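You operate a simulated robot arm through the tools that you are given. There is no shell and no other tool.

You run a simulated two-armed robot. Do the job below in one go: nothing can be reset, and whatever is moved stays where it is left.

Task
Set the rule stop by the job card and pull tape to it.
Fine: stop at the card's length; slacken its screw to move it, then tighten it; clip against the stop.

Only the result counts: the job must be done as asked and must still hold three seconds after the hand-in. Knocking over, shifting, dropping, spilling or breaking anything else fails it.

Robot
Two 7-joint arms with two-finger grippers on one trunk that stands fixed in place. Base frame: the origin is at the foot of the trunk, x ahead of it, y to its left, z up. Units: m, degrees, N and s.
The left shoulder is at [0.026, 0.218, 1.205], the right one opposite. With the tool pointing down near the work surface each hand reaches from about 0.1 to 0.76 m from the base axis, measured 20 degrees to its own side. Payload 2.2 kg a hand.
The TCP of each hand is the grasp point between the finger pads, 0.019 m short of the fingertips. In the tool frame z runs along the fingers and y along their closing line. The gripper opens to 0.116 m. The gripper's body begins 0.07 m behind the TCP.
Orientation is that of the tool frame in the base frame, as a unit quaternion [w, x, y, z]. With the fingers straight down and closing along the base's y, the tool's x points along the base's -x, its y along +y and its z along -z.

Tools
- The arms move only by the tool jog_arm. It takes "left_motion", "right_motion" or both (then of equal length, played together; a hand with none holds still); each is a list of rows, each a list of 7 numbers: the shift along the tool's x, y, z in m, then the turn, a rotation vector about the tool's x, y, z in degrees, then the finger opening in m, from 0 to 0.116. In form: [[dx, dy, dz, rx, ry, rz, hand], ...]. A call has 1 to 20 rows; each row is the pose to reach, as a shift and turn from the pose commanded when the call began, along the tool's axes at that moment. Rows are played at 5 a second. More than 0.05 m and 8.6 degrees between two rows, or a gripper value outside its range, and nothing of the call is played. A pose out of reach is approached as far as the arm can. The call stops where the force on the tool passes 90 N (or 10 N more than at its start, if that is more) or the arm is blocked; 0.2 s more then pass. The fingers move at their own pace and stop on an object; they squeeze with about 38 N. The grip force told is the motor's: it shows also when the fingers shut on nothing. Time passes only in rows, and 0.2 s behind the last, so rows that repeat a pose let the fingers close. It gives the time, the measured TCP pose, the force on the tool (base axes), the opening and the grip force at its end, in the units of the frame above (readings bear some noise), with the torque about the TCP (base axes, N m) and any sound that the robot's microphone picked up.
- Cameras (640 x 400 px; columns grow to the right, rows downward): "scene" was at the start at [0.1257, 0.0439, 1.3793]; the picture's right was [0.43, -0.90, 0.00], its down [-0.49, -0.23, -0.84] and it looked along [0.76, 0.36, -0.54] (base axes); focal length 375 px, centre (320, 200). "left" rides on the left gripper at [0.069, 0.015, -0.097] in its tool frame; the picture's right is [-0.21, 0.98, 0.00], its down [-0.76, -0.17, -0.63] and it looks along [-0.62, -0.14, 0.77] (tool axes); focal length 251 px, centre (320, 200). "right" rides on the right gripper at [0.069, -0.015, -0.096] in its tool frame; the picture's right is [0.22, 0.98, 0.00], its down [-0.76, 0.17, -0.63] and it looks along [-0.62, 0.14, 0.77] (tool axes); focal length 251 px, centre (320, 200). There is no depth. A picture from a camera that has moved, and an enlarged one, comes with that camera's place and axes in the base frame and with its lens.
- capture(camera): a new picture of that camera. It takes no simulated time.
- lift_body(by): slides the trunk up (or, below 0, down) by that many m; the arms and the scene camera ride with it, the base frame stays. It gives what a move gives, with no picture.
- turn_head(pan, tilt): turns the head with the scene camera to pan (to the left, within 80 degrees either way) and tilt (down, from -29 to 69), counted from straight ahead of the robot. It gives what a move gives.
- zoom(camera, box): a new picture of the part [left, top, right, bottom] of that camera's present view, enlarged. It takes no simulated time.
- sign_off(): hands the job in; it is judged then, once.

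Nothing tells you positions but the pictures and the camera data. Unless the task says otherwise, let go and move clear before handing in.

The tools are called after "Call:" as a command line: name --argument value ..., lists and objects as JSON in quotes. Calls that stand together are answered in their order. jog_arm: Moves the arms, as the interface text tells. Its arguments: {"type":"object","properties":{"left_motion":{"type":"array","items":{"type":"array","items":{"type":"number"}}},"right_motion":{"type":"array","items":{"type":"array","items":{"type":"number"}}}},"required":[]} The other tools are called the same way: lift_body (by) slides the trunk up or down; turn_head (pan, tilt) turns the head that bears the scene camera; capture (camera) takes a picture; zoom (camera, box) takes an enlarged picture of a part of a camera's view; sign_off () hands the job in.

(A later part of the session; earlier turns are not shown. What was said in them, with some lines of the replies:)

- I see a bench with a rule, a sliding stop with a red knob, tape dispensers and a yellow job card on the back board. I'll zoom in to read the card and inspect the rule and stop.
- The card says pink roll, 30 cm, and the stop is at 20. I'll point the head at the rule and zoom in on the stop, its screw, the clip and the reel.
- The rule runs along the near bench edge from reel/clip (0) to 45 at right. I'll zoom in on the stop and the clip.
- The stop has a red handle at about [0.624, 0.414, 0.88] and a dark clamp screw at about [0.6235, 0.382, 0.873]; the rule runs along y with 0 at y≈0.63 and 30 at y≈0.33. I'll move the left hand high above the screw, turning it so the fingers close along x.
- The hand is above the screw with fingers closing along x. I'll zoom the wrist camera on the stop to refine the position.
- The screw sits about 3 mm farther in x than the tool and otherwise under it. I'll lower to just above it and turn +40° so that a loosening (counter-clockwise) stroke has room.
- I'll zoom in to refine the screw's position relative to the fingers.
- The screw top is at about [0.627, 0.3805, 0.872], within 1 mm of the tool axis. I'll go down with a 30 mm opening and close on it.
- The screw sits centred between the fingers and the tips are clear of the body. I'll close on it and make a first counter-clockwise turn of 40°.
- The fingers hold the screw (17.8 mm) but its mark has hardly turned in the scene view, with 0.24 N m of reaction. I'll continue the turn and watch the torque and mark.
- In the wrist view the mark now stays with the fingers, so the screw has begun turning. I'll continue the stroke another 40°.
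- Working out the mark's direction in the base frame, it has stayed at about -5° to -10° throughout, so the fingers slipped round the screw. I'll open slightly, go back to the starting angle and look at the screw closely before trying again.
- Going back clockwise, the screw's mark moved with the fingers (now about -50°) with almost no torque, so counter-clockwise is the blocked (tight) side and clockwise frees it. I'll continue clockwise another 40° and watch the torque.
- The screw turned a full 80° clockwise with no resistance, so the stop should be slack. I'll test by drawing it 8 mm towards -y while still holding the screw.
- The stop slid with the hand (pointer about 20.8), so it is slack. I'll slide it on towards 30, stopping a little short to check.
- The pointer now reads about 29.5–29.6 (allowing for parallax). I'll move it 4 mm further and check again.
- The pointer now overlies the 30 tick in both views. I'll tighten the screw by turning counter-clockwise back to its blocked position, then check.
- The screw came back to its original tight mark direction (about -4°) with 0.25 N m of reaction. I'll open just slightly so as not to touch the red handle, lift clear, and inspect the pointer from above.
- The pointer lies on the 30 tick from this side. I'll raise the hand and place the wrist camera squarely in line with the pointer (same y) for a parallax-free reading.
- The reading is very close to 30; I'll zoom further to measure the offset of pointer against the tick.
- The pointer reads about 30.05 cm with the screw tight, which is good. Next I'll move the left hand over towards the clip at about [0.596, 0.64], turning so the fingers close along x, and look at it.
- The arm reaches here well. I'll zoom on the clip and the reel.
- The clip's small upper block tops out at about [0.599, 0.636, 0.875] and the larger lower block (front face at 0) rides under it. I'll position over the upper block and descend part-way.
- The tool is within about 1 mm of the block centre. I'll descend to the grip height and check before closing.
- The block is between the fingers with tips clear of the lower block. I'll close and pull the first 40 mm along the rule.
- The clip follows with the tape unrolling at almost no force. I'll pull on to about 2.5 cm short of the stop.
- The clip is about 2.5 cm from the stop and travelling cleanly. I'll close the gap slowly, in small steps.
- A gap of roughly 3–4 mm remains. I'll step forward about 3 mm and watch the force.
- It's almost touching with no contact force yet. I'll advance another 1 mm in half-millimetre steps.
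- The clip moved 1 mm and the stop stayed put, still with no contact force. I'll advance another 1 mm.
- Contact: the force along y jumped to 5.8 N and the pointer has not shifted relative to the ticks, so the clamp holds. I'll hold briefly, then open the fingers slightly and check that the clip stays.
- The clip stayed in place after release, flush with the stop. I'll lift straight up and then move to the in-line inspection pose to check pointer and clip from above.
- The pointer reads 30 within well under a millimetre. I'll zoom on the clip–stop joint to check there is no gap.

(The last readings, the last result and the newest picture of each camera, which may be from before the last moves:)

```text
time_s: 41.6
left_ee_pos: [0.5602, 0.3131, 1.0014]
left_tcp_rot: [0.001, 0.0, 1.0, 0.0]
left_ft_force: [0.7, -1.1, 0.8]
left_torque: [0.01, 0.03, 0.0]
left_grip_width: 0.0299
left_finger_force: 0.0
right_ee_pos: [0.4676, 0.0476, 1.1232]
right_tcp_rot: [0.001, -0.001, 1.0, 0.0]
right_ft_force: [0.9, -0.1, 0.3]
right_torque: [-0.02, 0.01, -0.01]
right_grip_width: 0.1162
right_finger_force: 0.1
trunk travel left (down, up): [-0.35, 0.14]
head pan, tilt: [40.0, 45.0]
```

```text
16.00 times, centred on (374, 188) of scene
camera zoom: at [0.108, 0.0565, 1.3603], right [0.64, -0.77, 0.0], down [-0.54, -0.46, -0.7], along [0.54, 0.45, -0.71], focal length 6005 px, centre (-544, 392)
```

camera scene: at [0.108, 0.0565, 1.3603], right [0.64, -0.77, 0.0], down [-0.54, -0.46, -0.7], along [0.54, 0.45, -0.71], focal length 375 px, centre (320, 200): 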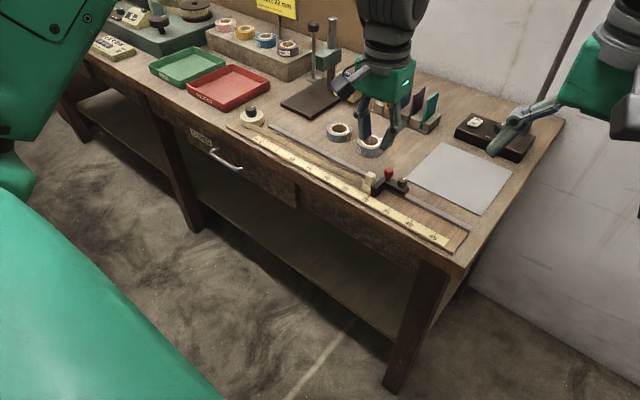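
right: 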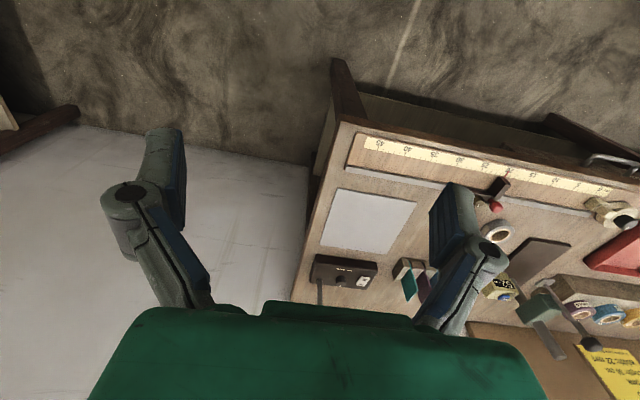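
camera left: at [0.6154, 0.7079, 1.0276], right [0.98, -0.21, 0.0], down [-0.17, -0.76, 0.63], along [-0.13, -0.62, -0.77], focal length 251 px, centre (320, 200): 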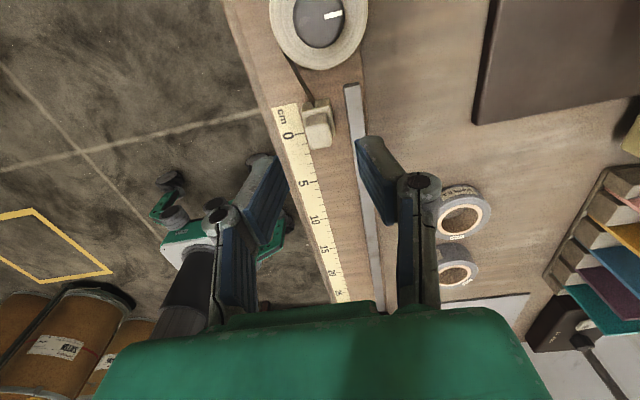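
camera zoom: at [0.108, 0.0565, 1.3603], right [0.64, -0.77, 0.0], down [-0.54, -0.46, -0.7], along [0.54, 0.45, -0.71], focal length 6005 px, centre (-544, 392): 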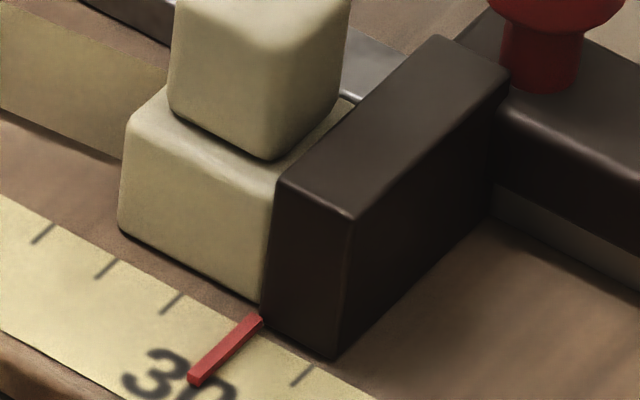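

Clip and stop are flush, with the same offset as when pressed together, and the screw mark points as it did originally when tight. I'll withdraw the left hand up and back to its starting area and take a last look.

Call:
jog_arm --left_motion '[[0.0, 0.0, -0.03, 0, 0, 0, 0.03], [0.02, 0.02, -0.06, 0, 0, 0, 0.04], [0.05, 0.05, -0.09, 0, 0, 0, 0.06], [0.08, 0.08, -0.11, 0, 0, 0, 0.08], [0.1, 0.12, -0.115, 0, 0, 0, 0.1], [0.118, 0.16, -0.115, 0, 0, 0, 0.1], [0.118, 0.16, -0.115, 0, 0, 0, 0.1]]'

Call:
capture --camera "scene"

Call:
zoom --camera "scene" --box '[330, 155, 426, 215]'

Call:
zoom --camera "scene" --box '[225, 95, 385, 195]'

Call:
capture --camera "left"

```text
refused: row 3 steps farther than a row can; nothing moved
```

```text
taken
camera scene: at [0.108, 0.0565, 1.3603], right [0.64, -0.77, 0.0], down [-0.54, -0.46, -0.7], along [0.54, 0.45, -0.71], focal length 375 px, centre (320, 200)
```

scene: 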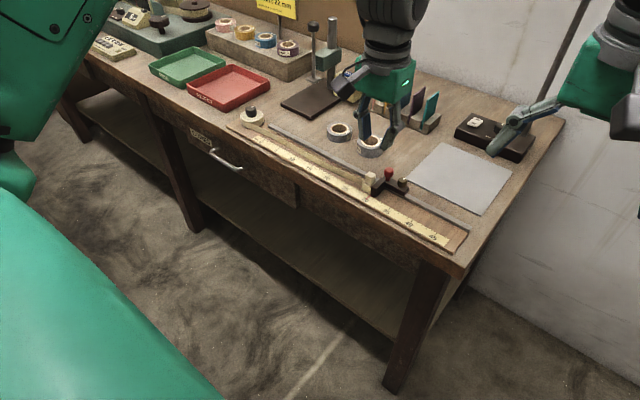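

```text
6.67 times, centred on (378, 185) of scene
camera zoom: at [0.108, 0.0565, 1.3603], right [0.64, -0.77, 0.0], down [-0.54, -0.46, -0.7], along [0.54, 0.45, -0.71], focal length 2502 px, centre (-67, 300)
```

zoom: 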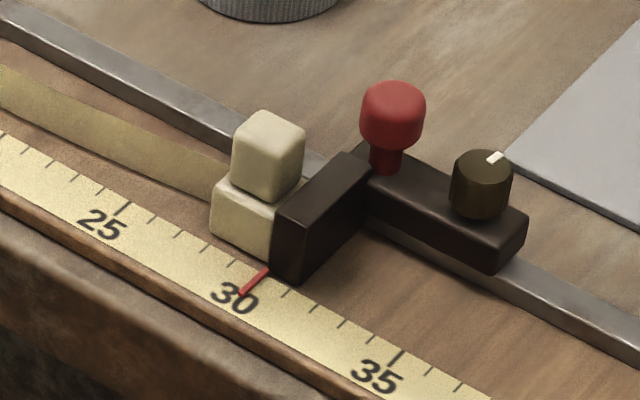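

```text
4.00 times, centred on (305, 145) of scene
camera zoom: at [0.108, 0.0565, 1.3603], right [0.64, -0.77, 0.0], down [-0.54, -0.46, -0.7], along [0.54, 0.45, -0.71], focal length 1501 px, centre (380, 420)
```

zoom: 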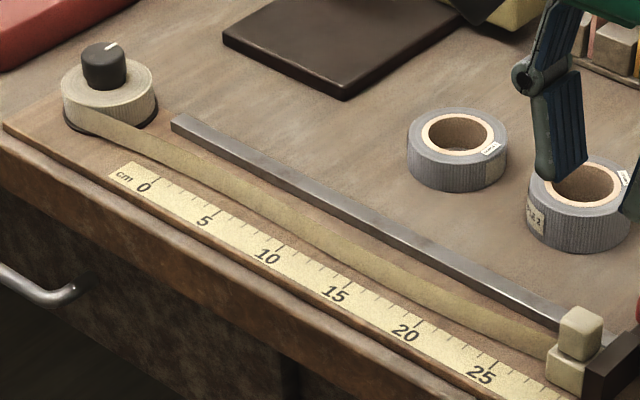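

```text
taken
camera left: at [0.4909, 0.3267, 1.0995], right [0.21, 0.98, 0.0], down [0.76, -0.17, 0.63], along [0.62, -0.13, -0.77], focal length 251 px, centre (320, 200)
```

left: 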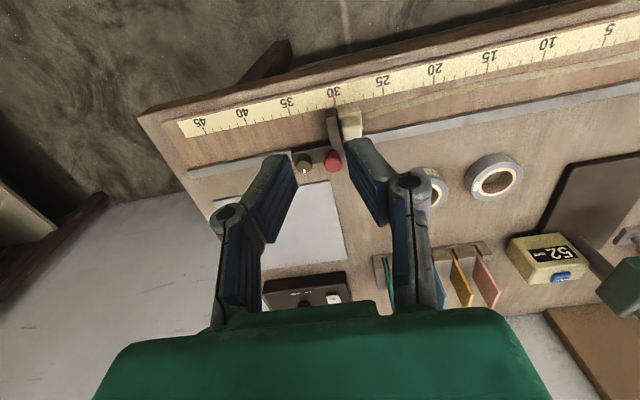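

The result looks right; the withdrawal was refused only because one step was too long. I'll repeat it with smaller steps.

Call:
jog_arm --left_motion '[[0.0, 0.0, -0.03, 0, 0, 0, 0.03], [0.01, 0.01, -0.055, 0, 0, 0, 0.04], [0.03, 0.03, -0.08, 0, 0, 0, 0.05], [0.05, 0.055, -0.1, 0, 0, 0, 0.06], [0.07, 0.085, -0.11, 0, 0, 0, 0.08], [0.09, 0.115, -0.115, 0, 0, 0, 0.1], [0.11, 0.14, -0.115, 0, 0, 0, 0.1], [0.118, 0.16, -0.115, 0, 0, 0, 0.1], [0.118, 0.16, -0.115, 0, 0, 0, 0.1]]'

Call:
capture --camera "scene"

Call:
zoom --camera "scene" --box '[350, 165, 414, 205]'

Call:
zoom --camera "scene" --box '[360, 175, 392, 200]'

```text
time_s: 43.6
left_ee_pos: [0.4418, 0.4743, 1.1163]
left_tcp_rot: [0.001, 0.0, 1.0, 0.0]
left_ft_force: [0.0, -0.1, 0.2]
left_torque: [-0.04, 0.02, 0.0]
left_grip_width: 0.0997
left_finger_force: 0.1
right_ee_pos: [0.4684, 0.0479, 1.1239]
right_tcp_rot: [0.001, 0.0, 1.0, 0.0]
right_ft_force: [1.0, -1.0, -0.7]
right_torque: [0.01, 0.0, -0.01]
right_grip_width: 0.1161
right_finger_force: 0.1
trunk travel left (down, up): [-0.35, 0.14]
head pan, tilt: [40.0, 45.0]
```

```text
taken
camera scene: at [0.1072, 0.0581, 1.3603], right [0.64, -0.77, 0.0], down [-0.54, -0.46, -0.7], along [0.54, 0.45, -0.71], focal length 375 px, centre (320, 200)
```

scene: 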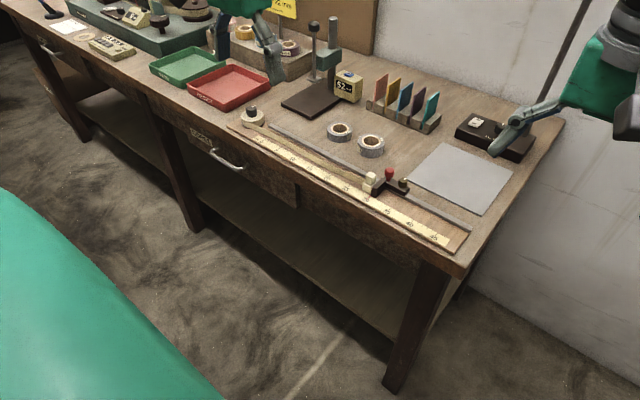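

```text
10.00 times, centred on (382, 185) of scene
camera zoom: at [0.1072, 0.0581, 1.3603], right [0.64, -0.77, 0.0], down [-0.54, -0.46, -0.7], along [0.54, 0.45, -0.71], focal length 3753 px, centre (-300, 350)
```

zoom: 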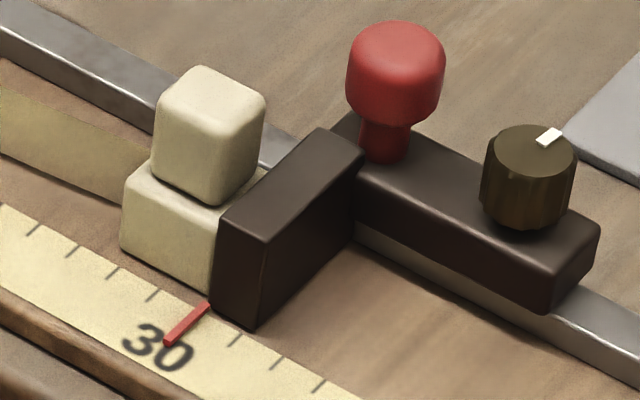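

```text
16.00 times, centred on (376, 188) of scene
camera zoom: at [0.1072, 0.0581, 1.3603], right [0.64, -0.77, 0.0], down [-0.54, -0.46, -0.7], along [0.54, 0.45, -0.71], focal length 6005 px, centre (-576, 400)
```

zoom: 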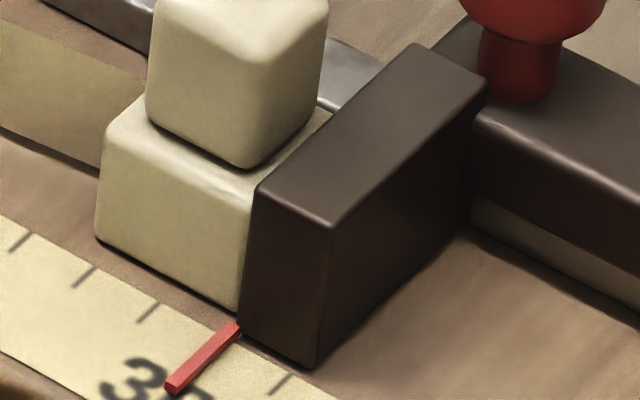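

The stop reads 30 cm with its screw tightened, the clip sits flush against it with the tape drawn out, and both hands are clear with nothing else disturbed. I'm handing the job in.

Call:
sign_off

```text
The job is handed in.
```

The stop is set at 30 cm, the length on the job card. Its screw is tight, and the tape is pulled out with the clip against the stop.

- **Stop position:** the face the clip rests on is at 30.0 cm as near as I could measure. The red pointer reads about 30.07 cm.
- **Screw:** it slackens clockwise and tightens counter-clockwise, the reverse of usual. I turned it back until it blocked, and its mark points where it did before I moved it.
- **Clip:** it met the stop with about 6 N and stayed put when I let go. The stop did not move, so the clamp is holding.

Both hands are clear of the rule, and nothing else on the bench looked moved in the last pictures.
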